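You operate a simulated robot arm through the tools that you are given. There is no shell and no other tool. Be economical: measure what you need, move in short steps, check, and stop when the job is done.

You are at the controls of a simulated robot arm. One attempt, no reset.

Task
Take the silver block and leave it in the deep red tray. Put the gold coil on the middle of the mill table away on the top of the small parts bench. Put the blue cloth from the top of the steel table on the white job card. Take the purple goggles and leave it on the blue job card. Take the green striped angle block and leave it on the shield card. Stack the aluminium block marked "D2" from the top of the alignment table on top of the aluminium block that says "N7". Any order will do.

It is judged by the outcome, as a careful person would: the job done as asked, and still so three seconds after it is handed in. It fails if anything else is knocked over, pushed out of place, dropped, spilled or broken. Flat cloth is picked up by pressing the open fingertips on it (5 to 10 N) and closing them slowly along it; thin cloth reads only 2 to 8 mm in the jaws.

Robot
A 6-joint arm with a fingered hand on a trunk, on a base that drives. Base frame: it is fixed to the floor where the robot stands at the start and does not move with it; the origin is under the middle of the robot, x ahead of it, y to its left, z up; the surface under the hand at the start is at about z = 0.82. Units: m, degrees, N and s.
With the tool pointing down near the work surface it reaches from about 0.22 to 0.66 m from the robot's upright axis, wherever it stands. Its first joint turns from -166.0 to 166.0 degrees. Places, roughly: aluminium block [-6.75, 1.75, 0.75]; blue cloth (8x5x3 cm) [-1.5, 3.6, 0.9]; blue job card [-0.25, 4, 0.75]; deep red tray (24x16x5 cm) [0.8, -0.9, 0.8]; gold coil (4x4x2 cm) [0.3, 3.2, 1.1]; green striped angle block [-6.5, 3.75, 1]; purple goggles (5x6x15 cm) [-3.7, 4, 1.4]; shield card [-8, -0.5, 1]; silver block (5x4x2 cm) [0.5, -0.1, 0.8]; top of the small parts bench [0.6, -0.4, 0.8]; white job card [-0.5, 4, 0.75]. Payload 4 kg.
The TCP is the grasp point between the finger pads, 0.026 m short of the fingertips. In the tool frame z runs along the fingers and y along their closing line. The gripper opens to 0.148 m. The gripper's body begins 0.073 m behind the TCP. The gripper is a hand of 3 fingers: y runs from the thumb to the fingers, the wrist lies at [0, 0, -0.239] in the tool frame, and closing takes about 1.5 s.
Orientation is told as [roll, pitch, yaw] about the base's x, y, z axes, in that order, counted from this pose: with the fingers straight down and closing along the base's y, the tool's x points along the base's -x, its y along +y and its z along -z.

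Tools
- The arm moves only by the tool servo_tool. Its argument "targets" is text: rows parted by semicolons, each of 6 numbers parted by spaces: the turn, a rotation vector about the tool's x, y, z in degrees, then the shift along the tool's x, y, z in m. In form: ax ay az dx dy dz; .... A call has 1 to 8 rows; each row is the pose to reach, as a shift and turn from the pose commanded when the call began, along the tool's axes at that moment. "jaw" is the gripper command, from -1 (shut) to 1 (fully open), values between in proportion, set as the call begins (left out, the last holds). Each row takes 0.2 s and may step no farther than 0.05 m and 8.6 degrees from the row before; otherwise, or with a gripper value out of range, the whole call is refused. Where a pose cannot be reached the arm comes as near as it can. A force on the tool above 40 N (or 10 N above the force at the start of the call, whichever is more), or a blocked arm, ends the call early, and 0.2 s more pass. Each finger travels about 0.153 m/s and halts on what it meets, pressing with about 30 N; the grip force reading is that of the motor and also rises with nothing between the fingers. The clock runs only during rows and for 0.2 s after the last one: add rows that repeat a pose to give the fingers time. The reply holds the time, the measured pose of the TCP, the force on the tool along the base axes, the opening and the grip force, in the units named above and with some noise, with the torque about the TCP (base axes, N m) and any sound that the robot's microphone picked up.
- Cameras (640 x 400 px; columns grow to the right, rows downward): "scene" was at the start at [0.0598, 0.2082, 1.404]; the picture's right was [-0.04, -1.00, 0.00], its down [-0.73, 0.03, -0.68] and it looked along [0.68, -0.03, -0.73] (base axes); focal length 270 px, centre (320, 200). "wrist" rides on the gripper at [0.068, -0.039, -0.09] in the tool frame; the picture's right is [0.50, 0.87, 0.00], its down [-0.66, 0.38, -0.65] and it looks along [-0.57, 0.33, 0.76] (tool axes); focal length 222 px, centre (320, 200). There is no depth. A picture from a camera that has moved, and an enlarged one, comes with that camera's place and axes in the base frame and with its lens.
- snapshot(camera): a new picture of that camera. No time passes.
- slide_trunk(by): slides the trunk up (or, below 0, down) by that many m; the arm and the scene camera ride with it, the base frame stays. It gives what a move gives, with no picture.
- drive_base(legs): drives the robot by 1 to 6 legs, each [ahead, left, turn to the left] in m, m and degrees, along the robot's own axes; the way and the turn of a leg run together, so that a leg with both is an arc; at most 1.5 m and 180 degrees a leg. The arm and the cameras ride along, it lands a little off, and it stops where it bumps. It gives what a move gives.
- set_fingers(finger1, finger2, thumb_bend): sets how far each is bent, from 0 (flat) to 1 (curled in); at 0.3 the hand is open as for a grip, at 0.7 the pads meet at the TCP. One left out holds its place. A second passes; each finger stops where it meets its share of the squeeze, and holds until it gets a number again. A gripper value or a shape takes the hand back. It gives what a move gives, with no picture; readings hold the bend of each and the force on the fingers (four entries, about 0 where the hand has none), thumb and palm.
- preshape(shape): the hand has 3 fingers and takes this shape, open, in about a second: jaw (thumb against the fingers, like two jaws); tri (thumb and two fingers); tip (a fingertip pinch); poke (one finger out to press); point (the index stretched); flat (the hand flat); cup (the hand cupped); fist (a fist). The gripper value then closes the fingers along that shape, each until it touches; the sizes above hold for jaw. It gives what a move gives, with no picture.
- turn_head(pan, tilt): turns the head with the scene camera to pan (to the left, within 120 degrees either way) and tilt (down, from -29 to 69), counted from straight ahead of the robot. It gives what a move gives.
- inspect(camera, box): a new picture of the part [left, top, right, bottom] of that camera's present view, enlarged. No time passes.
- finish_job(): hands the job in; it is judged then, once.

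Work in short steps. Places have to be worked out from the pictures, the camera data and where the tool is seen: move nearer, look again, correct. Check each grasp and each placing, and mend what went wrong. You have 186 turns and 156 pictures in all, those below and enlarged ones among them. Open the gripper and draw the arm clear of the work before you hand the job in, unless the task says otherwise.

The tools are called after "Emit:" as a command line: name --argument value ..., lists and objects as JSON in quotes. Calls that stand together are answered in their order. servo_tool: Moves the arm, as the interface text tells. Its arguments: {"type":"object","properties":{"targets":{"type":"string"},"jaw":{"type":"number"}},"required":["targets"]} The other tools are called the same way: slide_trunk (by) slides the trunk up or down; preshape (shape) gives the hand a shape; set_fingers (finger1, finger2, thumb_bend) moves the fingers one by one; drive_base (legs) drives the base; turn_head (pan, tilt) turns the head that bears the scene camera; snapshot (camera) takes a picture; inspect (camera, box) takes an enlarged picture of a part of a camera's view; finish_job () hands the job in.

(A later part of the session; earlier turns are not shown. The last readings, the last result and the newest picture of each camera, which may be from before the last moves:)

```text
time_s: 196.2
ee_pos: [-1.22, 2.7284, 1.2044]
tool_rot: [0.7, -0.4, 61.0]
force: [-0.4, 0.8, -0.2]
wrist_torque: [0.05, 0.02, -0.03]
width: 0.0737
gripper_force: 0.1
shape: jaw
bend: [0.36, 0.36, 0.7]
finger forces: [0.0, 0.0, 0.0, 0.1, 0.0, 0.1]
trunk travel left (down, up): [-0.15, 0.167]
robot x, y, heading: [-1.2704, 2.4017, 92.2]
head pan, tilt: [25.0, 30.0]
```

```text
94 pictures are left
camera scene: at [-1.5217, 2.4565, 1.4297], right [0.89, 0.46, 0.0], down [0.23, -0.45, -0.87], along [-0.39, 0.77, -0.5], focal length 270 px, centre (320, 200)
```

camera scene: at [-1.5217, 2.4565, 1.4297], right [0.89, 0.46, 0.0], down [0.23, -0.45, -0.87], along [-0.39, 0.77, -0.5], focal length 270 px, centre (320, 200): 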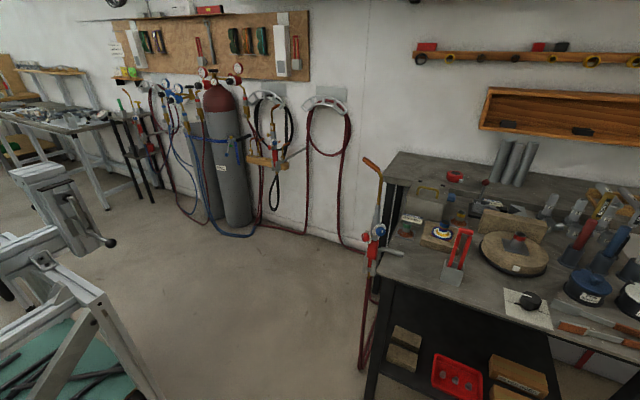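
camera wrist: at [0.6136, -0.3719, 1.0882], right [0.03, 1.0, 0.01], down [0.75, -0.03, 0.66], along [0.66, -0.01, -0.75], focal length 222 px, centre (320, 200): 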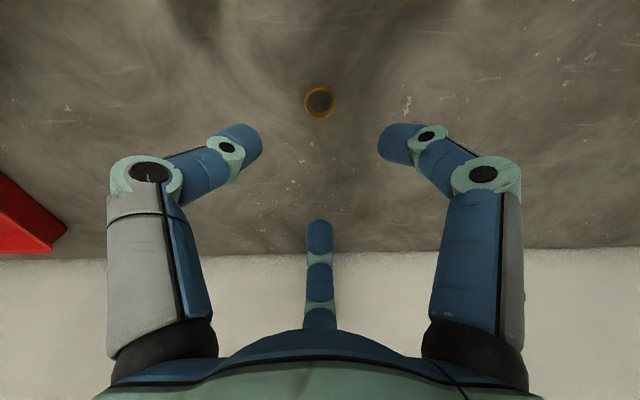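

There's free floor at the table's left end (torch hose hangs near its front-left corner at x≈-1.65, y≈3.05). I drive via x≈-2.08 up to y≈3.45 and face +x.

Emit:
drive_base --legs '[[0, 0, -2], [0, 0.82, 0], [1.05, 0, 0]]'

Emit:
turn_head --pan -80 --tilt 35

Emit:
snapshot --camera "scene"

```text
time_s: 201.9
ee_pos: [-1.8123, 2.7294, 1.2018]
tool_rot: [1.0, 0.0, 59.7]
force: [0.9, 0.6, -0.1]
wrist_torque: [0.02, -0.01, 0.0]
width: 0.0737
gripper_force: 0.0
shape: jaw
bend: [0.36, 0.36, 0.7]
finger forces: [0.0, 0.0, 0.0, 0.0, 0.0, 0.0]
trunk travel left (down, up): [-0.15, 0.167]
robot x, y, heading: [-1.8757, 2.3969, 91.0]
head pan, tilt: [25.0, 30.0]
stopped in leg 2: the robot was blocked; the commanded pose is now the measured one
```

```text
time_s: 203.8
ee_pos: [-1.8131, 2.7283, 1.2021]
tool_rot: [1.0, 0.1, 59.7]
force: [0.8, -0.2, -0.3]
wrist_torque: [0.04, -0.01, 0.02]
width: 0.0736
gripper_force: 0.1
shape: jaw
bend: [0.36, 0.36, 0.7]
finger forces: [0.0, 0.0, 0.0, 0.0, 0.0, 0.1]
trunk travel left (down, up): [-0.15, 0.167]
robot x, y, heading: [-1.8788, 2.3964, 90.6]
head pan, tilt: [-80.0, 35.0]
```

```text
93 pictures are left
camera scene: at [-1.9926, 2.3992, 1.4228], right [0.19, -0.98, 0.0], down [-0.57, -0.11, -0.81], along [0.8, 0.15, -0.58], focal length 270 px, centre (320, 200)
```

scene: 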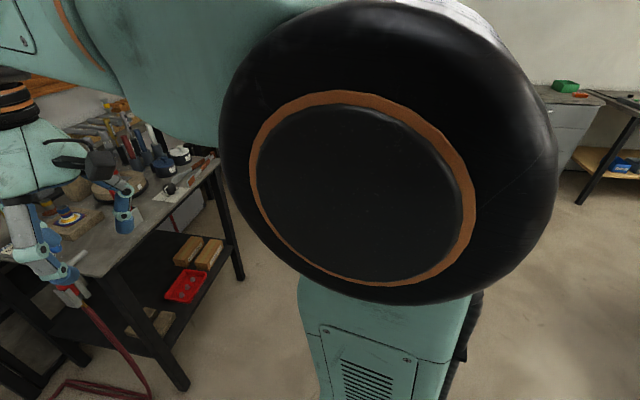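

Blocked at x≈-1.88 by something to the left. I look left and down.

Emit:
turn_head --pan 70 --tilt 45

Emit:
snapshot --camera "scene"

Emit:
turn_head --pan 10 --tilt 45

Emit:
snapshot --camera "scene"

```text
time_s: 206.1
ee_pos: [-1.8134, 2.7279, 1.2019]
tool_rot: [1.0, 0.1, 59.7]
force: [0.7, -0.3, -0.2]
wrist_torque: [0.04, 0.01, 0.01]
width: 0.0735
gripper_force: 0.0
shape: jaw
bend: [0.36, 0.36, 0.7]
finger forces: [0.1, 0.1, 0.0, 0.0, 0.0, 0.1]
trunk travel left (down, up): [-0.15, 0.167]
robot x, y, heading: [-1.8808, 2.3943, 90.8]
head pan, tilt: [70.0, 45.0]
```

```text
92 pictures are left
camera scene: at [-2.1561, 2.4096, 1.4094], right [0.33, 0.94, -0.01], down [0.66, -0.24, -0.71], along [-0.67, 0.23, -0.7], focal length 270 px, centre (320, 200)
```

scene: 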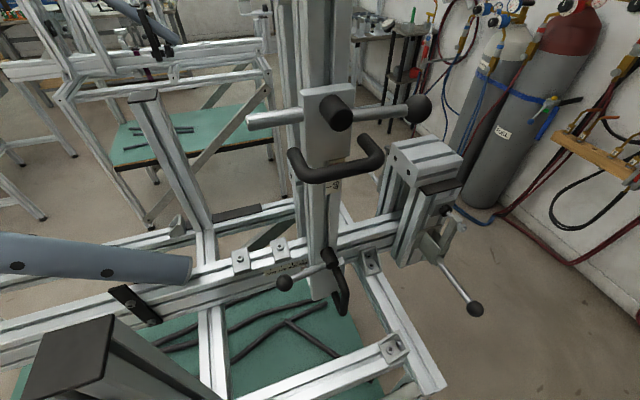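

```text
time_s: 207.4
ee_pos: [-1.8112, 2.7293, 1.2015]
tool_rot: [1.1, 0.1, 59.7]
force: [0.2, -0.4, -0.9]
wrist_torque: [0.0, 0.02, 0.01]
width: 0.0739
gripper_force: 0.1
shape: jaw
bend: [0.36, 0.36, 0.7]
finger forces: [0.0, 0.0, 0.1, 0.0, 0.1, 0.0]
trunk travel left (down, up): [-0.15, 0.167]
robot x, y, heading: [-1.88, 2.3994, 91.2]
head pan, tilt: [10.0, 45.0]
```

```text
91 pictures are left
camera scene: at [-2.0946, 2.4627, 1.4087], right [0.98, 0.19, -0.01], down [0.13, -0.7, -0.71], along [-0.14, 0.69, -0.71], focal length 270 px, centre (320, 200)
```

scene: 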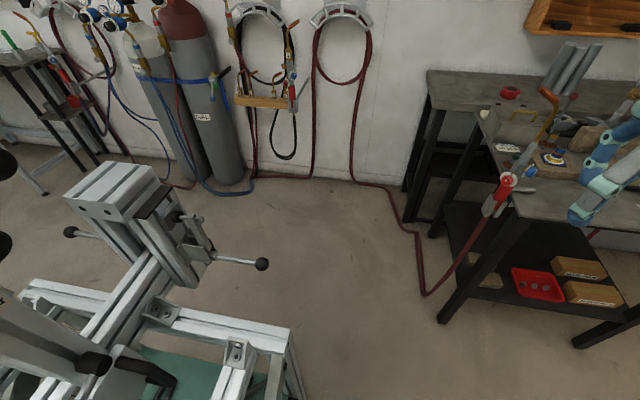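

A frame jig (right edge x≈-2.2, y<2.8) leaves a ~0.5 m gap to the hanging torch (-1.72, 3.05). I'll pass diagonally: shift right, turn to heading 117°, and go forward through the gap.

Emit:
drive_base --legs '[[0, -0.14, 0], [0, 0, 26], [0.5, 0, 0]]'

Emit:
turn_head --pan -50 --tilt 60

Emit:
snapshot --camera "scene"

```text
time_s: 213.1
ee_pos: [-2.0509, 3.159, 1.2029]
tool_rot: [0.7, -0.4, 85.4]
force: [-0.1, -0.4, 0.0]
wrist_torque: [0.02, -0.01, 0.01]
width: 0.0736
gripper_force: 0.1
shape: jaw
bend: [0.36, 0.36, 0.7]
finger forces: [0.0, 0.0, 0.1, 0.0, 0.0, 0.0]
trunk travel left (down, up): [-0.15, 0.167]
robot x, y, heading: [-1.9604, 2.8422, 116.6]
head pan, tilt: [10.0, 45.0]
```

```text
time_s: 214.4
ee_pos: [-2.0515, 3.1596, 1.2033]
tool_rot: [0.7, -0.4, 85.4]
force: [0.4, 0.0, 1.1]
wrist_torque: [0.0, -0.01, 0.02]
width: 0.0737
gripper_force: 0.1
shape: jaw
bend: [0.36, 0.36, 0.7]
finger forces: [0.0, 0.0, 0.0, 0.1, 0.0, 0.0]
trunk travel left (down, up): [-0.15, 0.167]
robot x, y, heading: [-1.9632, 2.8386, 116.2]
head pan, tilt: [-50.0, 60.0]
```

```text
90 pictures are left
camera scene: at [-2.1245, 2.7978, 1.3904], right [0.97, -0.26, 0.0], down [-0.22, -0.82, -0.54], along [0.14, 0.52, -0.84], focal length 270 px, centre (320, 200)
```

scene: 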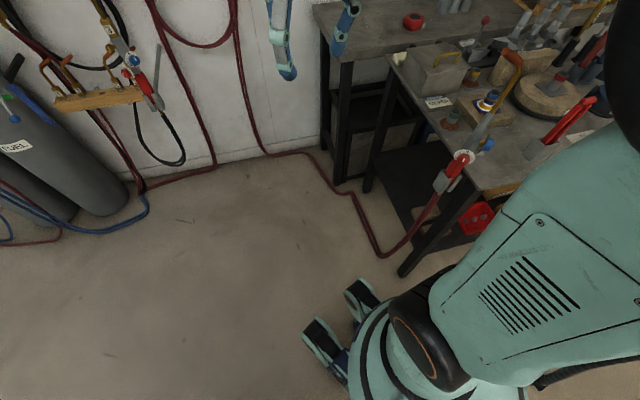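

Passing well. I continue forward then diagonally to (-2.07, 3.5), and turn to face +x.

Emit:
drive_base --legs '[[0.35, 0, 0], [0.29, -0.2, 0], [0, 0, -116]]'

Emit:
turn_head --pan -5 --tilt 45

Emit:
snapshot --camera "scene"

Emit:
snapshot --camera "wrist"

```text
time_s: 223.4
ee_pos: [-1.74, 3.4551, 1.2027]
tool_rot: [0.7, -0.4, -28.0]
force: [-0.1, 0.1, -0.5]
wrist_torque: [0.01, 0.01, -0.03]
width: 0.0735
gripper_force: 0.1
shape: jaw
bend: [0.36, 0.36, 0.7]
finger forces: [0.0, 0.1, 0.0, 0.0, 0.0, 0.0]
trunk travel left (down, up): [-0.15, 0.167]
robot x, y, heading: [-2.0699, 3.5023, 3.0]
head pan, tilt: [-50.0, 60.0]
```

```text
time_s: 224.5
ee_pos: [-1.7407, 3.4543, 1.204]
tool_rot: [0.7, -0.5, -28.1]
force: [-0.4, 0.1, -0.6]
wrist_torque: [-0.01, -0.02, 0.0]
width: 0.0738
gripper_force: 0.0
shape: jaw
bend: [0.36, 0.36, 0.7]
finger forces: [0.0, 0.0, 0.0, 0.1, 0.0, 0.0]
trunk travel left (down, up): [-0.15, 0.167]
robot x, y, heading: [-2.0701, 3.4999, 3.4]
head pan, tilt: [-5.0, 45.0]
```

```text
89 pictures are left
camera scene: at [-2.0183, 3.7066, 1.4071], right [-0.04, -1.0, 0.0], down [-0.71, 0.03, -0.71], along [0.71, -0.03, -0.71], focal length 270 px, centre (320, 200)
```

scene: 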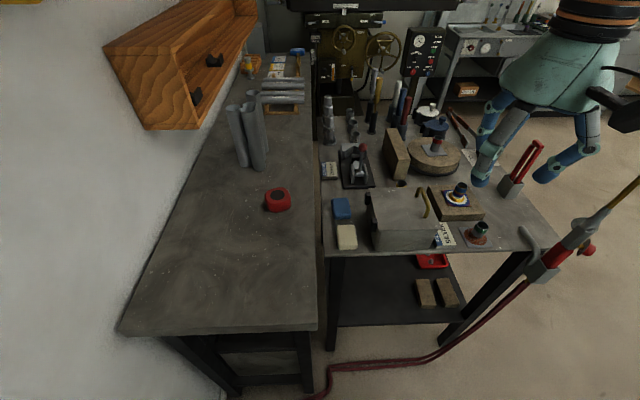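

```text
88 pictures are left
camera wrist: at [-1.8186, 3.4532, 1.293], right [-0.03, 1.0, 0.01], down [0.75, 0.02, 0.66], along [0.66, 0.03, -0.75], focal length 222 px, centre (320, 200)
```

wrist: 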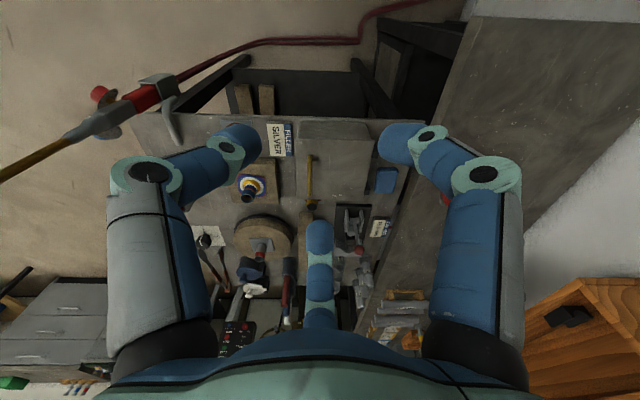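

The cloth is near (-1.50, 3.63). I zoom to see its shape and neighbours.

Emit:
inspect --camera "scene" --box '[300, 140, 440, 260]'

```text
3.33 times, centred on (370, 200) of scene
camera zoom: at [-2.0183, 3.7066, 1.4071], right [-0.04, -1.0, 0.0], down [-0.71, 0.03, -0.71], along [0.71, -0.03, -0.71], focal length 902 px, centre (153, 200)
```

zoom: 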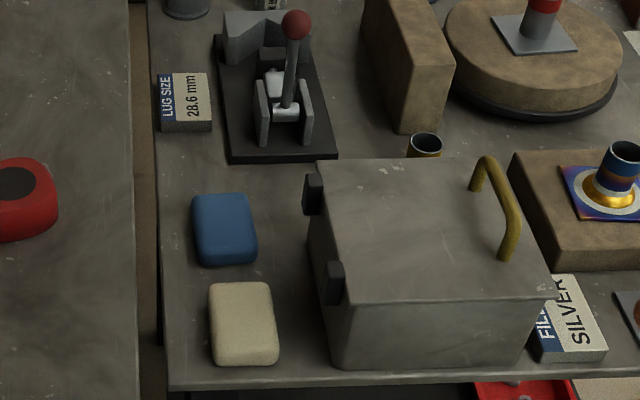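

I'll grip it with yaw 0: thumb on its -y long side beyond the box's end, fingers at its two +y corners, TCP about (-1.485, 3.639). First I move above it with the hand turned to yaw 0.

Emit:
servo_tool --targets "0 0 -4 -0.02 0.04 0;0 0 -8 -0.04 0.08 0;0 0 -12 -0.06 0.12 0;0 0 -16 -0.08 0.16 0;0 0 -20 -0.1 0.2 0;0 0 -24 -0.12 0.243 0.02;0.7 0.4 -28 -0.138 0.283 0.04;0.7 0.4 -28 -0.138 0.283 0.08" --jaw 0.2

Emit:
snapshot --camera "wrist"

Emit:
snapshot --camera "scene"

```text
refused: row 6 steps farther than a row can; nothing moved
```

```text
86 pictures are left
camera wrist: at [-1.8186, 3.4532, 1.293], right [-0.03, 1.0, 0.01], down [0.75, 0.02, 0.66], along [0.66, 0.03, -0.75], focal length 222 px, centre (320, 200)
```

wrist: 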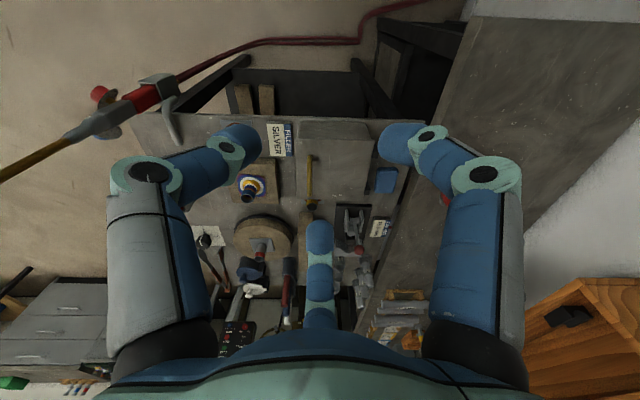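

```text
85 pictures are left
camera scene: at [-2.0183, 3.7066, 1.4071], right [-0.04, -1.0, 0.0], down [-0.71, 0.03, -0.71], along [0.71, -0.03, -0.71], focal length 270 px, centre (320, 200)
```

scene: 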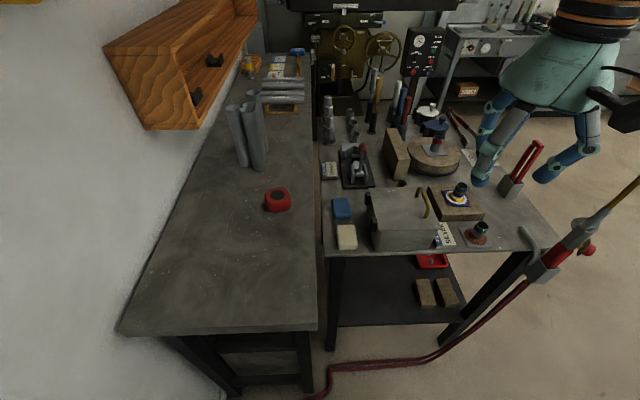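

The step was just too large; I resend with legal steps, and look only after it succeeds.

Emit:
servo_tool --targets "0 0 -4 -0.02 0.04 0;0 0 -8 -0.04 0.08 0;0 0 -12 -0.06 0.12 0;0 0 -16 -0.08 0.16 0;0 0 -20 -0.1 0.2 0;0 0 -24 -0.12 0.24 0;0.7 0.4 -28 -0.138 0.283 0;0.7 0.4 -28 -0.138 0.283 0.04" --jaw 0.2

Emit:
snapshot --camera "wrist"

```text
time_s: 226.3
ee_pos: [-1.5153, 3.6354, 1.1554]
tool_rot: [-0.1, -0.1, -0.1]
force: [-0.1, -0.6, 0.2]
wrist_torque: [-0.01, 0.02, -0.01]
width: 0.0883
gripper_force: 0.1
shape: jaw
bend: [0.32, 0.32, 0.7]
finger forces: [0.0, 0.0, 0.0, 0.0, 0.1, 0.0]
out of reach, approached as far as the arm can: row 6, 7, 8
trunk travel left (down, up): [-0.15, 0.167]
robot x, y, heading: [-2.0694, 3.4976, 3.1]
head pan, tilt: [-5.0, 45.0]
```

```text
84 pictures are left
camera wrist: at [-1.5816, 3.5972, 1.2463], right [-0.5, 0.87, 0.0], down [0.65, 0.38, 0.65], along [0.57, 0.32, -0.76], focal length 222 px, centre (320, 200)
```

wrist: 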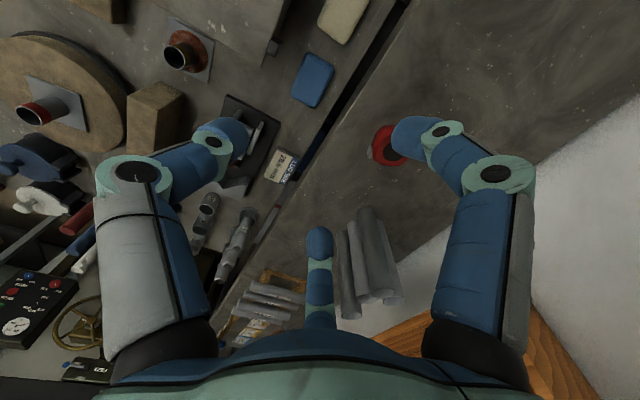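

Cloth centre (-1.498, 3.629), aligned with x. I descend toward (-1.488, 3.643).

Emit:
servo_tool --targets "0 0 0 -0.005 0.008 0.04;0 0 0 -0.01 0.008 0.08;0 0 0 -0.02 0.008 0.12;0 0 0 -0.027 0.008 0.16;0 0 0 -0.027 0.008 0.2;0 0 0 -0.027 0.008 0.22"

Emit:
snapshot --camera "wrist"

Emit:
inspect --camera "scene" --box '[290, 120, 450, 260]'

```text
time_s: 227.7
ee_pos: [-1.4885, 3.638, 0.9374]
tool_rot: [-0.2, 0.0, -0.1]
force: [-0.1, -0.5, 0.0]
wrist_torque: [-0.02, -0.03, -0.01]
width: 0.0886
gripper_force: 0.1
shape: jaw
bend: [0.32, 0.32, 0.7]
finger forces: [0.0, 0.1, 0.0, 0.0, 0.0, 0.0]
trunk travel left (down, up): [-0.15, 0.167]
robot x, y, heading: [-2.0692, 3.5006, 2.9]
head pan, tilt: [-5.0, 45.0]
```

```text
83 pictures are left
camera wrist: at [-1.5549, 3.6025, 1.0279], right [-0.5, 0.87, 0.0], down [0.65, 0.38, 0.65], along [0.57, 0.32, -0.76], focal length 222 px, centre (320, 200)
```

wrist: 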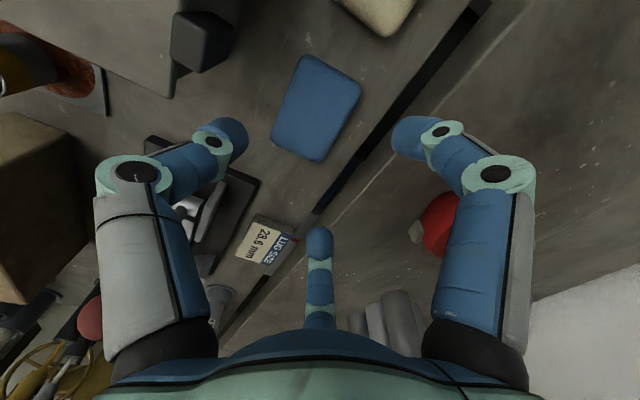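

```text
2.86 times, centred on (370, 190) of scene
camera zoom: at [-2.0181, 3.7067, 1.4071], right [-0.03, -1.0, 0.0], down [-0.71, 0.02, -0.71], along [0.71, -0.02, -0.71], focal length 773 px, centre (177, 229)
```

zoom: 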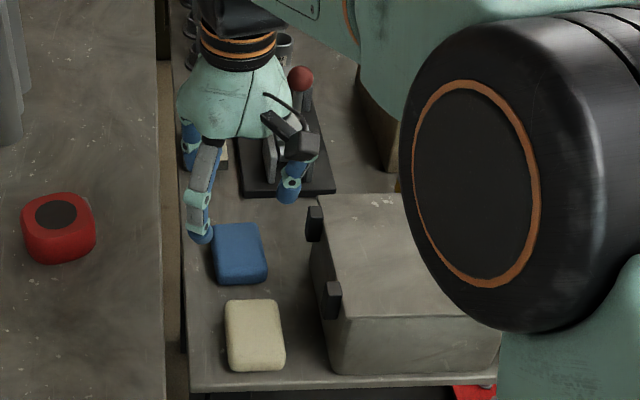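

Good clearance all round. I nudge 6 mm back and descend.

Emit:
servo_tool --targets "0 0 0 0.006 0.004 0.02;0 0 0 0.006 0.004 0.04;0 0 0 0.006 0.004 0.06;0 0 0 0.006 0.004 0.072;0 0 0 0.006 0.004 0.076;0 0 0 0.006 0.004 0.076"

Emit:
snapshot --camera "wrist"

Emit:
inspect --camera "scene" --box '[310, 150, 420, 250]'

```text
time_s: 229.1
ee_pos: [-1.4922, 3.6443, 0.8648]
tool_rot: [0.0, -0.5, -0.1]
force: [1.3, 2.0, 36.4]
wrist_torque: [0.39, 0.35, 0.07]
width: 0.0874
gripper_force: 0.1
shape: jaw
bend: [0.29, 0.31, 0.7]
finger forces: [18.7, 10.5, 0.1, 0.0, 7.4, 0.1]
trunk travel left (down, up): [-0.15, 0.167]
robot x, y, heading: [-2.0707, 3.501, 2.9]
head pan, tilt: [-5.0, 45.0]
```

```text
81 pictures are left
camera wrist: at [-1.5609, 3.6064, 0.9552], right [-0.5, 0.87, -0.01], down [0.65, 0.38, 0.66], along [0.57, 0.33, -0.75], focal length 222 px, centre (320, 200)
```

wrist: 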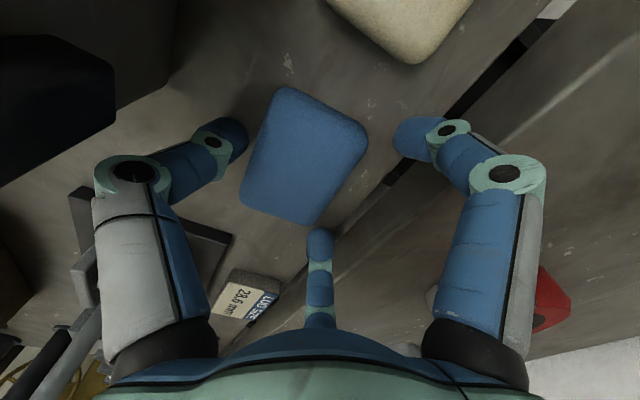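

```text
4.00 times, centred on (365, 200) of scene
camera zoom: at [-2.0212, 3.706, 1.4076], right [-0.03, -1.0, 0.0], down [-0.71, 0.03, -0.71], along [0.71, -0.02, -0.71], focal length 1082 px, centre (140, 200)
```

zoom: 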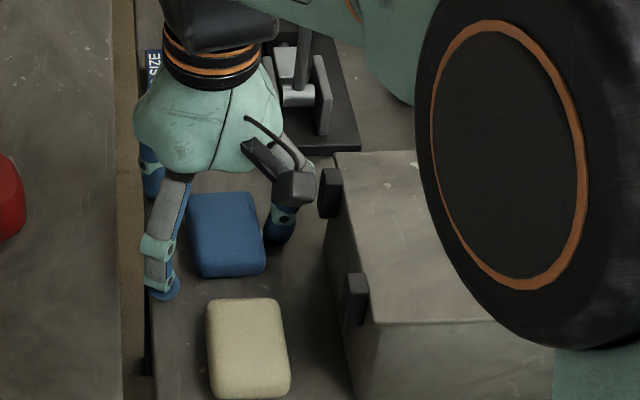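

All three fingertips touch the table (top ≈0.84). I back off 5 mm and close.

Emit:
servo_tool --targets "0 0 0 0 0 -0.004;0 0 0 0 0 -0.006;0 0 0 0 0 -0.006"

Emit:
servo_tool --targets "0 0 0 0 0 0;0 0 0 0 0 0;0 0 0 0 0 0;0 0 0 0 0 0;0 0 0 0 0 0;0 0 0 0 0 0" --jaw -1

Emit:
snapshot --camera "wrist"

```text
time_s: 229.9
ee_pos: [-1.4943, 3.6444, 0.8664]
tool_rot: [-0.1, 0.1, -0.2]
force: [0.0, 1.4, 9.4]
wrist_torque: [0.27, 0.03, -0.02]
width: 0.0882
gripper_force: 0.0
shape: jaw
bend: [0.31, 0.31, 0.7]
finger forces: [5.2, 4.6, 0.1, 0.0, 0.1, 0.0]
trunk travel left (down, up): [-0.15, 0.167]
robot x, y, heading: [-2.0669, 3.5006, 3.2]
head pan, tilt: [-5.0, 45.0]
```

```text
time_s: 231.3
ee_pos: [-1.4923, 3.6428, 0.868]
tool_rot: [-0.2, 0.0, -0.2]
force: [-0.6, -1.7, 2.6]
wrist_torque: [-0.1, 0.03, -0.02]
width: 0.0451
gripper_force: 30.1
shape: jaw
bend: [0.78, 0.78, 0.7]
finger forces: [24.8, 24.0, 0.1, 0.0, 31.9, 0.1]
trunk travel left (down, up): [-0.15, 0.167]
robot x, y, heading: [-2.0722, 3.4972, 3.1]
head pan, tilt: [-5.0, 45.0]
```

```text
79 pictures are left
camera wrist: at [-1.5602, 3.6063, 0.9573], right [-0.5, 0.87, 0.0], down [0.65, 0.38, 0.65], along [0.57, 0.32, -0.76], focal length 222 px, centre (320, 200)
```

wrist: 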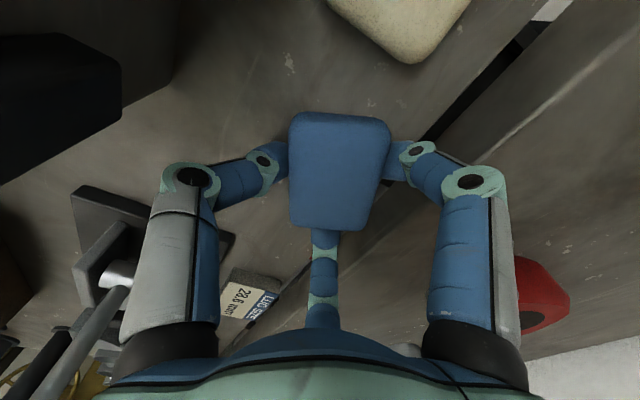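

The pad turned a bit but is gripped (25/24/32 N). Lift.

Emit:
servo_tool --targets "0 0 0 0 0 -0.01;0 0 0 0 0 -0.03;0 0 0 0 0 -0.07;0 0 0 0 0 -0.11;0 0 0 0 0 -0.15;0 0 0 0 0 -0.19"

Emit:
snapshot --camera "wrist"

```text
time_s: 232.7
ee_pos: [-1.4919, 3.6443, 1.0584]
tool_rot: [-0.2, -0.1, -0.1]
force: [0.1, 0.8, -0.8]
wrist_torque: [0.0, -0.01, 0.0]
width: 0.0446
gripper_force: 30.0
shape: jaw
bend: [0.78, 0.78, 0.7]
finger forces: [25.6, 23.9, 0.0, 0.0, 29.2, 0.1]
trunk travel left (down, up): [-0.15, 0.167]
robot x, y, heading: [-2.0685, 3.5009, 3.1]
head pan, tilt: [-5.0, 45.0]
```

```text
78 pictures are left
camera wrist: at [-1.5589, 3.6074, 1.1482], right [-0.5, 0.87, 0.0], down [0.66, 0.38, 0.65], along [0.57, 0.32, -0.76], focal length 222 px, centre (320, 200)
```

wrist: 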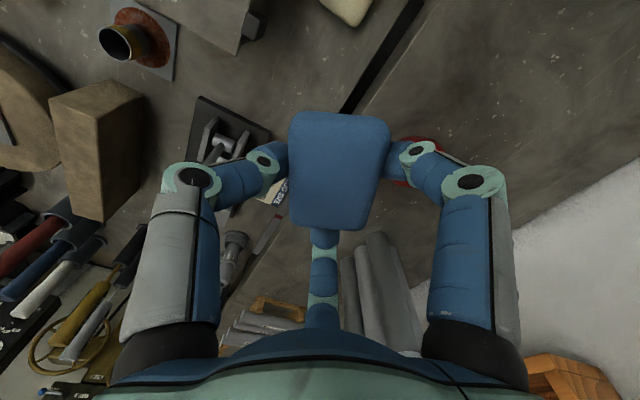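

Held securely. I retract the arm to carry position.

Emit:
servo_tool --targets "0 0 0 0.02 -0.01 -0.035;0 0 0 0.05 -0.03 -0.06;0 0 0 0.08 -0.055 -0.08;0 0 0 0.11 -0.08 -0.1;0 0 0 0.145 -0.105 -0.115;0 0 0 0.18 -0.13 -0.13;0 0 0 0.215 -0.155 -0.14;0 0 0 0.25 -0.18 -0.15"

```text
time_s: 234.5
ee_pos: [-1.7449, 3.4662, 1.2075]
tool_rot: [-0.1, -0.2, -0.1]
force: [0.2, 0.1, -0.5]
wrist_torque: [-0.01, -0.01, 0.02]
width: 0.0442
gripper_force: 30.1
shape: jaw
bend: [0.78, 0.78, 0.7]
finger forces: [25.6, 23.6, 0.0, 0.2, 29.1, 0.0]
trunk travel left (down, up): [-0.15, 0.167]
robot x, y, heading: [-2.0687, 3.5055, 3.1]
head pan, tilt: [-5.0, 45.0]
```

Arm in. I reverse the path out through the gap.

Emit:
drive_base --legs '[[0, 0, 113], [-0.29, 0.2, 0], [-0.85, 0, 0], [0, 0, -26]]'

```text
time_s: 246.9
ee_pos: [-1.7251, 2.7042, 1.2062]
tool_rot: [-0.1, 0.0, 84.6]
force: [0.1, -0.9, -0.6]
wrist_torque: [0.0, 0.01, -0.02]
width: 0.0443
gripper_force: 30.2
shape: jaw
bend: [0.78, 0.78, 0.7]
finger forces: [25.2, 23.5, 0.0, 0.0, 29.1, 0.0]
trunk travel left (down, up): [-0.15, 0.167]
robot x, y, heading: [-1.789, 2.38, 87.6]
head pan, tilt: [-5.0, 45.0]
```

Out cleanly. Now right to x≈-0.45 and then toward the card table.

Emit:
drive_base --legs '[[0, 0, 2.4], [0, -1.33, 0], [0.75, 0, 0]]'

Emit:
turn_head --pan -5 --tilt 40

Emit:
snapshot --camera "scene"

```text
time_s: 262.7
ee_pos: [-0.4105, 3.4484, 1.207]
tool_rot: [-0.1, -0.1, 86.7]
force: [0.2, 0.4, -1.6]
wrist_torque: [0.0, 0.03, 0.0]
width: 0.0439
gripper_force: 29.6
shape: jaw
bend: [0.78, 0.78, 0.7]
finger forces: [25.1, 23.3, 0.1, 0.1, 29.2, 0.0]
trunk travel left (down, up): [-0.15, 0.167]
robot x, y, heading: [-0.4605, 3.121, 89.8]
head pan, tilt: [-5.0, 45.0]
```

```text
time_s: 263.4
ee_pos: [-0.4096, 3.4479, 1.2074]
tool_rot: [0.0, -0.2, 86.7]
force: [0.4, 0.1, -0.3]
wrist_torque: [0.0, -0.02, -0.01]
width: 0.0441
gripper_force: 30.1
shape: jaw
bend: [0.78, 0.78, 0.7]
finger forces: [25.2, 23.3, 0.0, 0.0, 29.0, 0.0]
trunk travel left (down, up): [-0.15, 0.167]
robot x, y, heading: [-0.4631, 3.1245, 90.1]
head pan, tilt: [-5.0, 40.0]
```

```text
77 pictures are left
camera scene: at [-0.6664, 3.1921, 1.4143], right [1.0, -0.09, 0.0], down [-0.06, -0.64, -0.77], along [0.07, 0.76, -0.64], focal length 270 px, centre (320, 200)
```

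scene: 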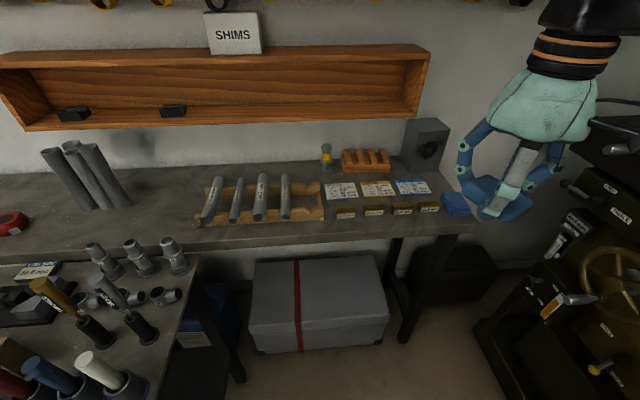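

White card ≈(-0.53, 3.895, 0.86). I drive 0.22 m closer, then view with the wrist camera.

Emit:
drive_base --legs '[[0.22, 0, 0]]'

Emit:
servo_tool --targets "0 0 6.7 0 0 0;0 0 13.4 0 0 0;0 0 20 0 0 0;0 0 26.7 0 0 0"

Emit:
snapshot --camera "wrist"

Emit:
snapshot --camera "scene"

```text
time_s: 265.1
ee_pos: [-0.4095, 3.6642, 1.2068]
tool_rot: [-0.1, -0.1, 86.7]
force: [0.9, 0.2, 0.1]
wrist_torque: [-0.05, 0.01, 0.04]
width: 0.044
gripper_force: 30.1
shape: jaw
bend: [0.78, 0.78, 0.7]
finger forces: [25.2, 23.3, 0.1, 0.1, 29.1, 0.1]
trunk travel left (down, up): [-0.15, 0.167]
robot x, y, heading: [-0.4593, 3.3439, 89.9]
head pan, tilt: [-5.0, 40.0]
```

```text
time_s: 266.1
ee_pos: [-0.4104, 3.665, 1.2073]
tool_rot: [-0.1, -0.2, 60.1]
force: [-1.1, 1.2, -0.2]
wrist_torque: [-0.01, -0.01, -0.01]
width: 0.0439
gripper_force: 30.2
shape: jaw
bend: [0.78, 0.78, 0.7]
finger forces: [25.2, 23.3, 0.0, 0.1, 29.2, 0.0]
trunk travel left (down, up): [-0.15, 0.167]
robot x, y, heading: [-0.4602, 3.3419, 89.9]
head pan, tilt: [-5.0, 40.0]
```

```text
76 pictures are left
camera wrist: at [-0.4099, 3.589, 1.2972], right [-1.0, 0.0, 0.0], down [0.0, 0.76, 0.66], along [0.0, 0.66, -0.76], focal length 222 px, centre (320, 200)
```

wrist: 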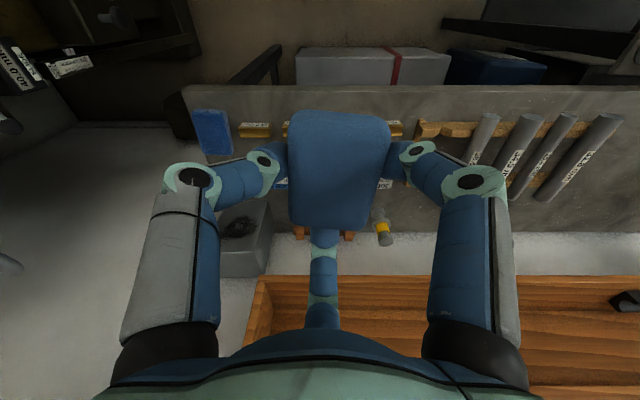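

```text
75 pictures are left
camera scene: at [-0.666, 3.4091, 1.4144], right [1.0, -0.09, 0.0], down [-0.06, -0.64, -0.77], along [0.07, 0.76, -0.64], focal length 270 px, centre (320, 200)
```

scene: 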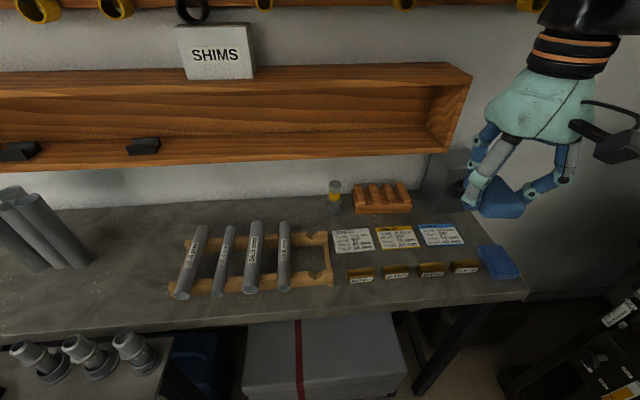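

Emit:
inspect --camera "scene" --box '[310, 190, 480, 296]'

```text
3.76 times, centred on (395, 243) of scene
camera zoom: at [-0.666, 3.4091, 1.4144], right [1.0, -0.09, 0.0], down [-0.06, -0.64, -0.77], along [0.07, 0.76, -0.64], focal length 1018 px, centre (38, 38)
```

zoom: 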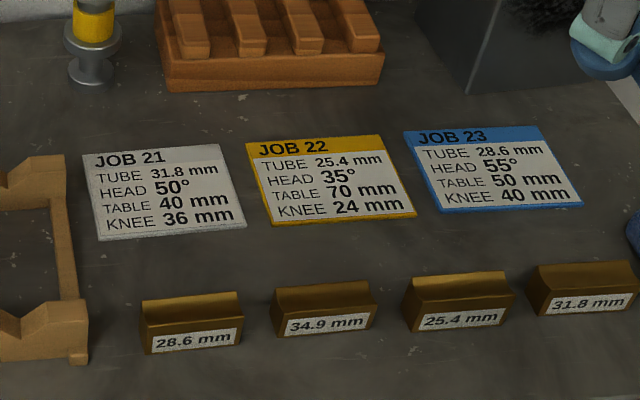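

White card spans x -0.585…-0.480, y 3.847…3.927; the pad's centre is (-0.007,-0.017) from the TCP. I move above it to TCP (-0.525, 3.904).

Emit:
servo_tool --targets "0 0 0 -0.025 0.0365 0;0 0 0 -0.05 0.073 0;0 0 0 -0.075 0.1095 0;0 0 0 -0.1 0.146 0;0 0 0 -0.125 0.1825 0;0 0 0 -0.1495 0.219 0;0 0 0 -0.1495 0.219 0.05;0 0 0 -0.1495 0.219 0.1"

Emit:
servo_tool --targets "0 0 0 0 0 0.05;0 0 0 0 0 0.1;0 0 0 0 0 0.15;0 0 0 0 0 0.17"

Emit:
snapshot --camera "wrist"

Emit:
inspect --camera "scene" --box '[300, 170, 500, 295]'

```text
time_s: 267.9
ee_pos: [-0.5273, 3.9036, 1.1081]
tool_rot: [0.0, -0.2, 60.1]
force: [-0.1, 0.0, -1.5]
wrist_torque: [0.02, 0.04, 0.0]
width: 0.0439
gripper_force: 30.0
shape: jaw
bend: [0.78, 0.78, 0.7]
finger forces: [24.9, 23.2, 0.0, 0.0, 28.9, 0.1]
out of reach, approached as far as the arm can: row 6
trunk travel left (down, up): [-0.15, 0.167]
robot x, y, heading: [-0.4628, 3.3394, 89.9]
head pan, tilt: [-5.0, 40.0]
```

```text
time_s: 268.9
ee_pos: [-0.526, 3.9065, 0.936]
tool_rot: [-0.1, -0.2, 60.1]
force: [-0.7, -0.9, -0.2]
wrist_torque: [-0.01, 0.0, 0.0]
width: 0.0439
gripper_force: 29.9
shape: jaw
bend: [0.78, 0.78, 0.7]
finger forces: [24.9, 23.7, 0.1, 0.1, 28.8, 0.0]
trunk travel left (down, up): [-0.15, 0.167]
robot x, y, heading: [-0.4604, 3.3395, 90.3]
head pan, tilt: [-5.0, 40.0]
```

```text
73 pictures are left
camera wrist: at [-0.5258, 3.8297, 1.0256], right [-1.0, 0.0, 0.0], down [0.0, 0.76, 0.66], along [0.0, 0.66, -0.76], focal length 222 px, centre (320, 200)
```

wrist: 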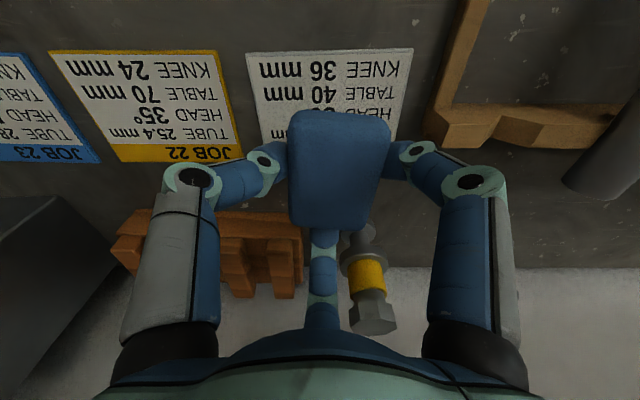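

```text
3.20 times, centred on (400, 232) of scene
camera zoom: at [-0.666, 3.4092, 1.4144], right [1.0, -0.09, 0.0], down [-0.06, -0.64, -0.77], along [0.07, 0.76, -0.64], focal length 866 px, centre (64, 96)
```

zoom: 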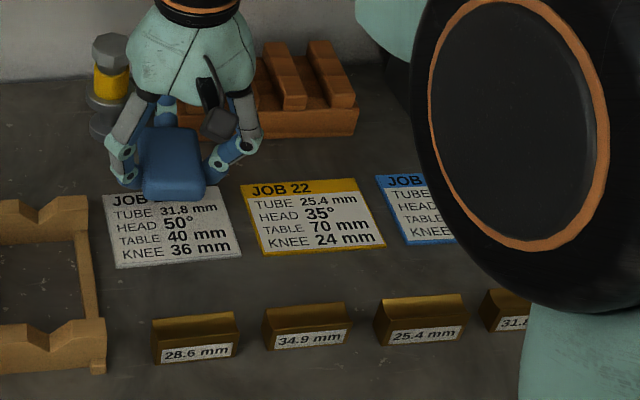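

Alignment is good; the far finger fits between the gauge plug and wooden comb. I lower slowly to contact.

Emit:
servo_tool --targets "0 0 0 0 -0.001 0.015;0 0 0 0 -0.001 0.03;0 0 0 0 -0.001 0.038;0 0 0 0 -0.001 0.042"

Emit:
servo_tool --targets "0 0 0 0 0 0.002;0 0 0 0 0 0.004;0 0 0 0 0 0.006"

```text
time_s: 269.9
ee_pos: [-0.5245, 3.906, 0.8932]
tool_rot: [0.0, -0.1, 60.1]
force: [0.0, 0.5, -0.2]
wrist_torque: [0.0, 0.01, -0.02]
width: 0.0436
gripper_force: 30.3
shape: jaw
bend: [0.78, 0.78, 0.7]
finger forces: [24.9, 23.5, 0.1, 0.1, 28.8, 0.0]
trunk travel left (down, up): [-0.15, 0.167]
robot x, y, heading: [-0.4644, 3.341, 90.0]
head pan, tilt: [-5.0, 40.0]
```

```text
time_s: 270.7
ee_pos: [-0.5234, 3.9049, 0.8907]
tool_rot: [0.1, -0.4, 60.1]
force: [2.3, 1.0, 20.2]
wrist_torque: [-0.29, -0.47, 0.04]
width: 0.0444
gripper_force: 30.1
shape: jaw
bend: [0.78, 0.78, 0.7]
finger forces: [26.6, 25.5, 0.0, 0.0, 50.4, 0.0]
trunk travel left (down, up): [-0.15, 0.167]
robot x, y, heading: [-0.4633, 3.3429, 89.7]
head pan, tilt: [-5.0, 40.0]
```

Contact. I raise 3 mm to unload and open slightly.

Emit:
servo_tool --targets "0 0 0 0 0 -0.003;0 0 0 0 0 -0.003;0 0 0 0 0 -0.003;0 0 0 0 0 -0.003;0 0 0 0 0 -0.003" --jaw -0.05

Emit:
snapshot --camera "wrist"

```text
time_s: 271.9
ee_pos: [-0.5258, 3.904, 0.8908]
tool_rot: [-0.2, -0.2, 60.1]
force: [-0.9, -0.5, -0.4]
wrist_torque: [0.02, -0.05, 0.04]
width: 0.0698
gripper_force: 0.1
shape: jaw
bend: [0.38, 0.38, 0.7]
finger forces: [0.0, 0.0, 0.0, 0.1, 0.0, 0.1]
trunk travel left (down, up): [-0.15, 0.167]
robot x, y, heading: [-0.461, 3.3407, 89.9]
head pan, tilt: [-5.0, 40.0]
```

```text
71 pictures are left
camera wrist: at [-0.5238, 3.8276, 0.9815], right [-1.0, 0.0, 0.0], down [0.0, 0.76, 0.66], along [0.0, 0.66, -0.76], focal length 222 px, centre (320, 200)
```

wrist: 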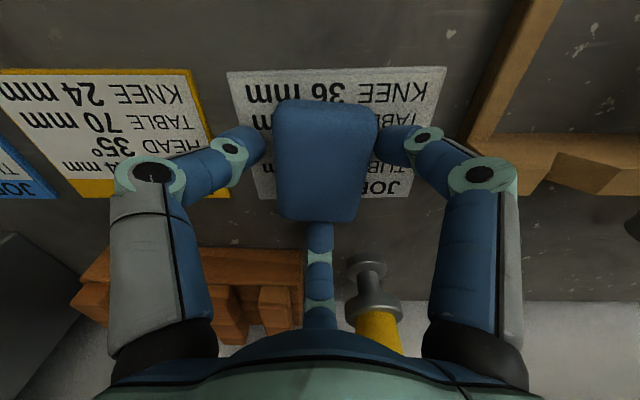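

The pad lies within the card (y 3.854–3.925, x -0.552…-0.502). I rise straight up and retract.

Emit:
servo_tool --targets "0 0 0 0 0 -0.03;0 0 0 0 0 -0.07;0 0 0 0 0 -0.11;0 0 0 0 0 -0.15;0 0 0 0.01 -0.015 -0.19;0 0 0 0.035 -0.035 -0.22;0 0 0 0.065 -0.065 -0.24;0 0 0 0.1 -0.095 -0.25"

Emit:
inspect --camera "scene" --box '[300, 170, 500, 295]'

```text
time_s: 273.7
ee_pos: [-0.4934, 3.7662, 1.1426]
tool_rot: [0.0, -0.2, 60.1]
force: [-0.6, -0.4, 0.2]
wrist_torque: [0.03, -0.05, 0.01]
width: 0.0701
gripper_force: 0.0
shape: jaw
bend: [0.38, 0.38, 0.7]
finger forces: [0.0, 0.1, 0.1, 0.0, 0.0, 0.0]
trunk travel left (down, up): [-0.15, 0.167]
robot x, y, heading: [-0.4591, 3.3405, 90.0]
head pan, tilt: [-5.0, 40.0]
```

```text
3.20 times, centred on (400, 232) of scene
camera zoom: at [-0.6659, 3.4076, 1.4145], right [1.0, -0.09, 0.0], down [-0.06, -0.64, -0.77], along [0.07, 0.76, -0.64], focal length 866 px, centre (64, 96)
```

zoom: 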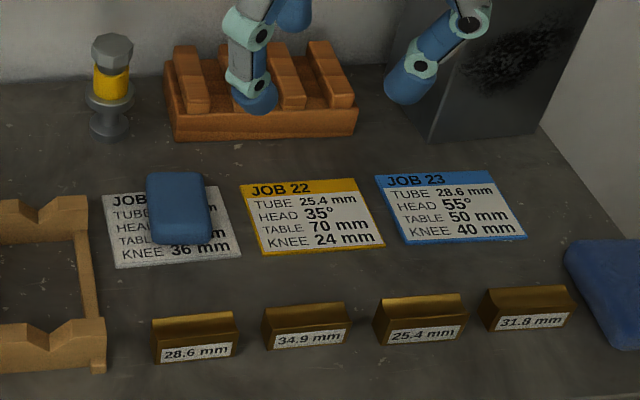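

Cloth done. Next the goggles at (-3.7, 4, 1.4). I tuck the arm, back out and go through the gap again.

Emit:
servo_tool --targets "0 0 0 0.03 -0.0175 -0.02;0 0 0 0.06 -0.035 -0.04;0 0 0 0.09 -0.05 -0.06"

Emit:
drive_base --legs '[[-0.95, 0, 0], [0, 1.28, 0], [0, 0, 26.5], [0.85, 0, 0]]'

Emit:
turn_head --pan 20 --tilt 10

Emit:
snapshot --camera "scene"

```text
time_s: 274.5
ee_pos: [-0.4915, 3.6627, 1.2034]
tool_rot: [0.0, -0.2, 60.1]
force: [0.2, -0.1, 0.2]
wrist_torque: [0.02, 0.01, -0.04]
width: 0.0699
gripper_force: 0.0
shape: jaw
bend: [0.38, 0.38, 0.7]
finger forces: [0.0, 0.0, 0.1, 0.1, 0.0, 0.0]
trunk travel left (down, up): [-0.15, 0.167]
robot x, y, heading: [-0.4616, 3.3416, 90.0]
head pan, tilt: [-5.0, 40.0]
```

```text
time_s: 296.0
ee_pos: [-2.3197, 3.4293, 1.2017]
tool_rot: [0.0, -0.1, 87.4]
force: [-0.4, -0.8, -0.7]
wrist_torque: [0.0, -0.02, 0.02]
width: 0.0699
gripper_force: 0.1
shape: jaw
bend: [0.38, 0.38, 0.7]
finger forces: [0.0, 0.1, 0.1, 0.1, 0.1, 0.0]
trunk travel left (down, up): [-0.15, 0.167]
robot x, y, heading: [-2.1472, 3.1564, 117.0]
head pan, tilt: [-5.0, 40.0]
```

```text
time_s: 296.9
ee_pos: [-2.3195, 3.43, 1.2029]
tool_rot: [-0.1, -0.2, 87.4]
force: [0.4, 0.2, 0.9]
wrist_torque: [-0.02, -0.01, 0.02]
width: 0.0699
gripper_force: 0.1
shape: jaw
bend: [0.38, 0.38, 0.7]
finger forces: [0.0, 0.1, 0.0, 0.0, 0.1, 0.1]
trunk travel left (down, up): [-0.15, 0.167]
robot x, y, heading: [-2.1431, 3.1538, 117.1]
head pan, tilt: [20.0, 10.0]
```

```text
69 pictures are left
camera scene: at [-2.392, 3.107, 1.462], right [0.68, 0.73, 0.0], down [0.13, -0.12, -0.98], along [-0.72, 0.67, -0.17], focal length 270 px, centre (320, 200)
```

scene: 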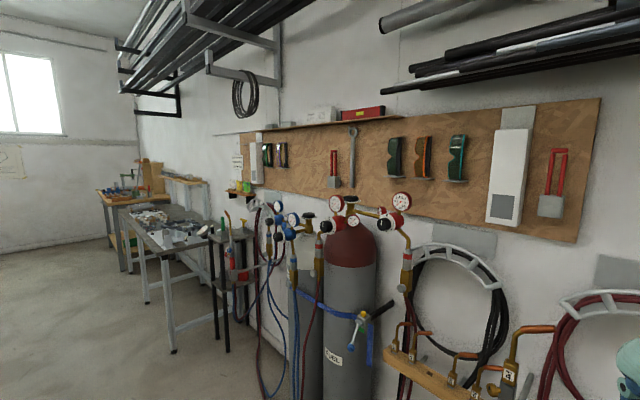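

Emit:
inspect --camera "scene" --box '[225, 110, 365, 200]'

```text
4.44 times, centred on (295, 155) of scene
camera zoom: at [-2.392, 3.107, 1.462], right [0.68, 0.73, 0.0], down [0.13, -0.12, -0.98], along [-0.72, 0.67, -0.17], focal length 1202 px, centre (431, 400)
```

zoom: 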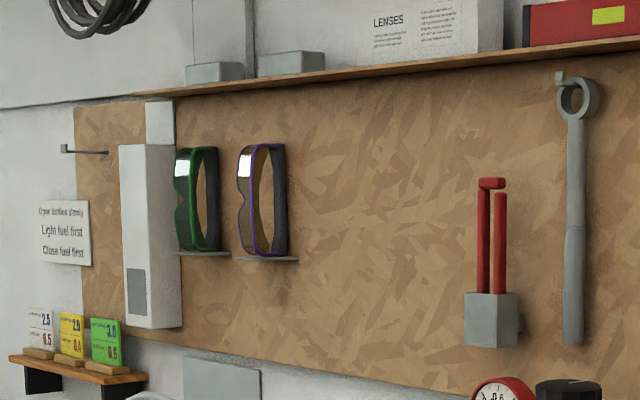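

Purple-rimmed goggles rest on a small bracket on the pegboard. I turn to face the wall and strafe left along y≈3.2 toward x≈-3.65.

Emit:
drive_base --legs '[[0, 0, -27], [0.03, 0.7, 0], [0, 0.8, 0]]'

Emit:
turn_head --pan -5 --tilt 10

Emit:
snapshot --camera "scene"

```text
time_s: 312.0
ee_pos: [-3.703, 3.4924, 1.2037]
tool_rot: [-0.1, -0.2, 61.0]
force: [-0.4, -1.2, -0.2]
wrist_torque: [0.01, -0.03, 0.01]
width: 0.0697
gripper_force: 0.0
shape: jaw
bend: [0.38, 0.38, 0.7]
finger forces: [0.0, 0.1, 0.0, 0.1, 0.0, 0.1]
trunk travel left (down, up): [-0.15, 0.167]
robot x, y, heading: [-3.6663, 3.1659, 91.0]
head pan, tilt: [20.0, 10.0]
```

```text
time_s: 312.9
ee_pos: [-3.7039, 3.4919, 1.2024]
tool_rot: [-0.1, -0.2, 61.0]
force: [1.1, 0.0, -0.5]
wrist_torque: [-0.01, 0.0, 0.01]
width: 0.07
gripper_force: 0.0
shape: jaw
bend: [0.38, 0.38, 0.7]
finger forces: [0.1, 0.1, 0.0, 0.1, 0.1, 0.0]
trunk travel left (down, up): [-0.15, 0.167]
robot x, y, heading: [-3.6678, 3.1687, 90.9]
head pan, tilt: [-5.0, 10.0]
```

```text
67 pictures are left
camera scene: at [-3.8712, 3.2407, 1.4621], right [1.0, -0.07, 0.0], down [-0.01, -0.17, -0.98], along [0.07, 0.98, -0.17], focal length 270 px, centre (320, 200)
```

scene: 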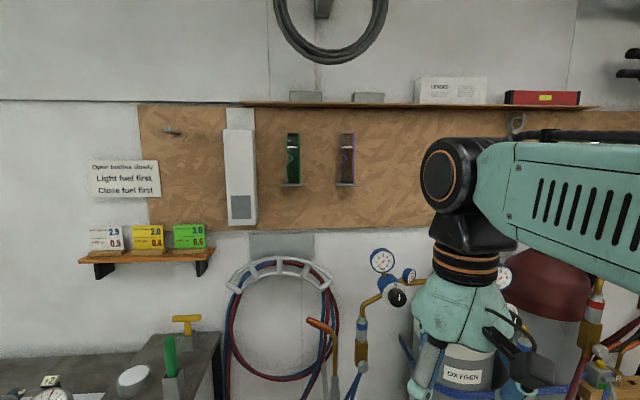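

Goggles triangulate to (-3.736, 4.046, 1.45), about 15.8 cm tall and 4.5 cm wide, in front of the board. I'll grasp with the hand nearly horizontal (15° down), rolled so one finger is on the left and two on the right. First trunk up and yaw to 151°.

Emit:
slide_trunk --by 0.16

Emit:
servo_tool --targets "0 0 -8.5 0 0 0;0 0 -17 0 0 0;0 0 -25.5 0 0 0;0 0 -34 0 0 0;0 0 -42.5 0 0 0;0 0 -51 0 0 0;0 0 -59.5 0 0 0;0 0 -68 0 0 0"

Emit:
servo_tool --targets "0 0 -7 0 0 0;0 0 -14 0 0 0;0 0 -21 0 0 0"

```text
time_s: 314.8
ee_pos: [-3.7018, 3.4911, 1.3627]
tool_rot: [-0.1, -0.1, 61.0]
force: [-0.5, 0.1, 0.4]
wrist_torque: [-0.01, 0.01, 0.01]
width: 0.0697
gripper_force: 0.1
shape: jaw
bend: [0.38, 0.38, 0.7]
finger forces: [0.0, 0.1, 0.0, 0.0, 0.1, 0.0]
trunk travel left (down, up): [-0.31, 0.007]
robot x, y, heading: [-3.6658, 3.1687, 91.1]
head pan, tilt: [-5.0, 10.0]
```

```text
time_s: 316.6
ee_pos: [-3.7033, 3.4925, 1.3615]
tool_rot: [-0.2, 0.0, 129.0]
force: [0.7, 0.0, -0.3]
wrist_torque: [0.02, -0.01, -0.01]
width: 0.0701
gripper_force: 0.1
shape: jaw
bend: [0.38, 0.38, 0.7]
finger forces: [0.1, 0.0, 0.0, 0.1, 0.0, 0.0]
trunk travel left (down, up): [-0.31, 0.007]
robot x, y, heading: [-3.6645, 3.1678, 90.8]
head pan, tilt: [-5.0, 10.0]
```

```text
time_s: 317.4
ee_pos: [-3.7031, 3.4917, 1.3617]
tool_rot: [-0.2, 0.2, 150.1]
force: [0.1, 0.1, -0.1]
wrist_torque: [0.0, -0.05, 0.0]
width: 0.0697
gripper_force: 0.0
shape: jaw
bend: [0.38, 0.38, 0.7]
finger forces: [0.0, 0.1, 0.0, 0.1, 0.0, 0.0]
trunk travel left (down, up): [-0.31, 0.007]
robot x, y, heading: [-3.6653, 3.1677, 90.8]
head pan, tilt: [-5.0, 10.0]
```

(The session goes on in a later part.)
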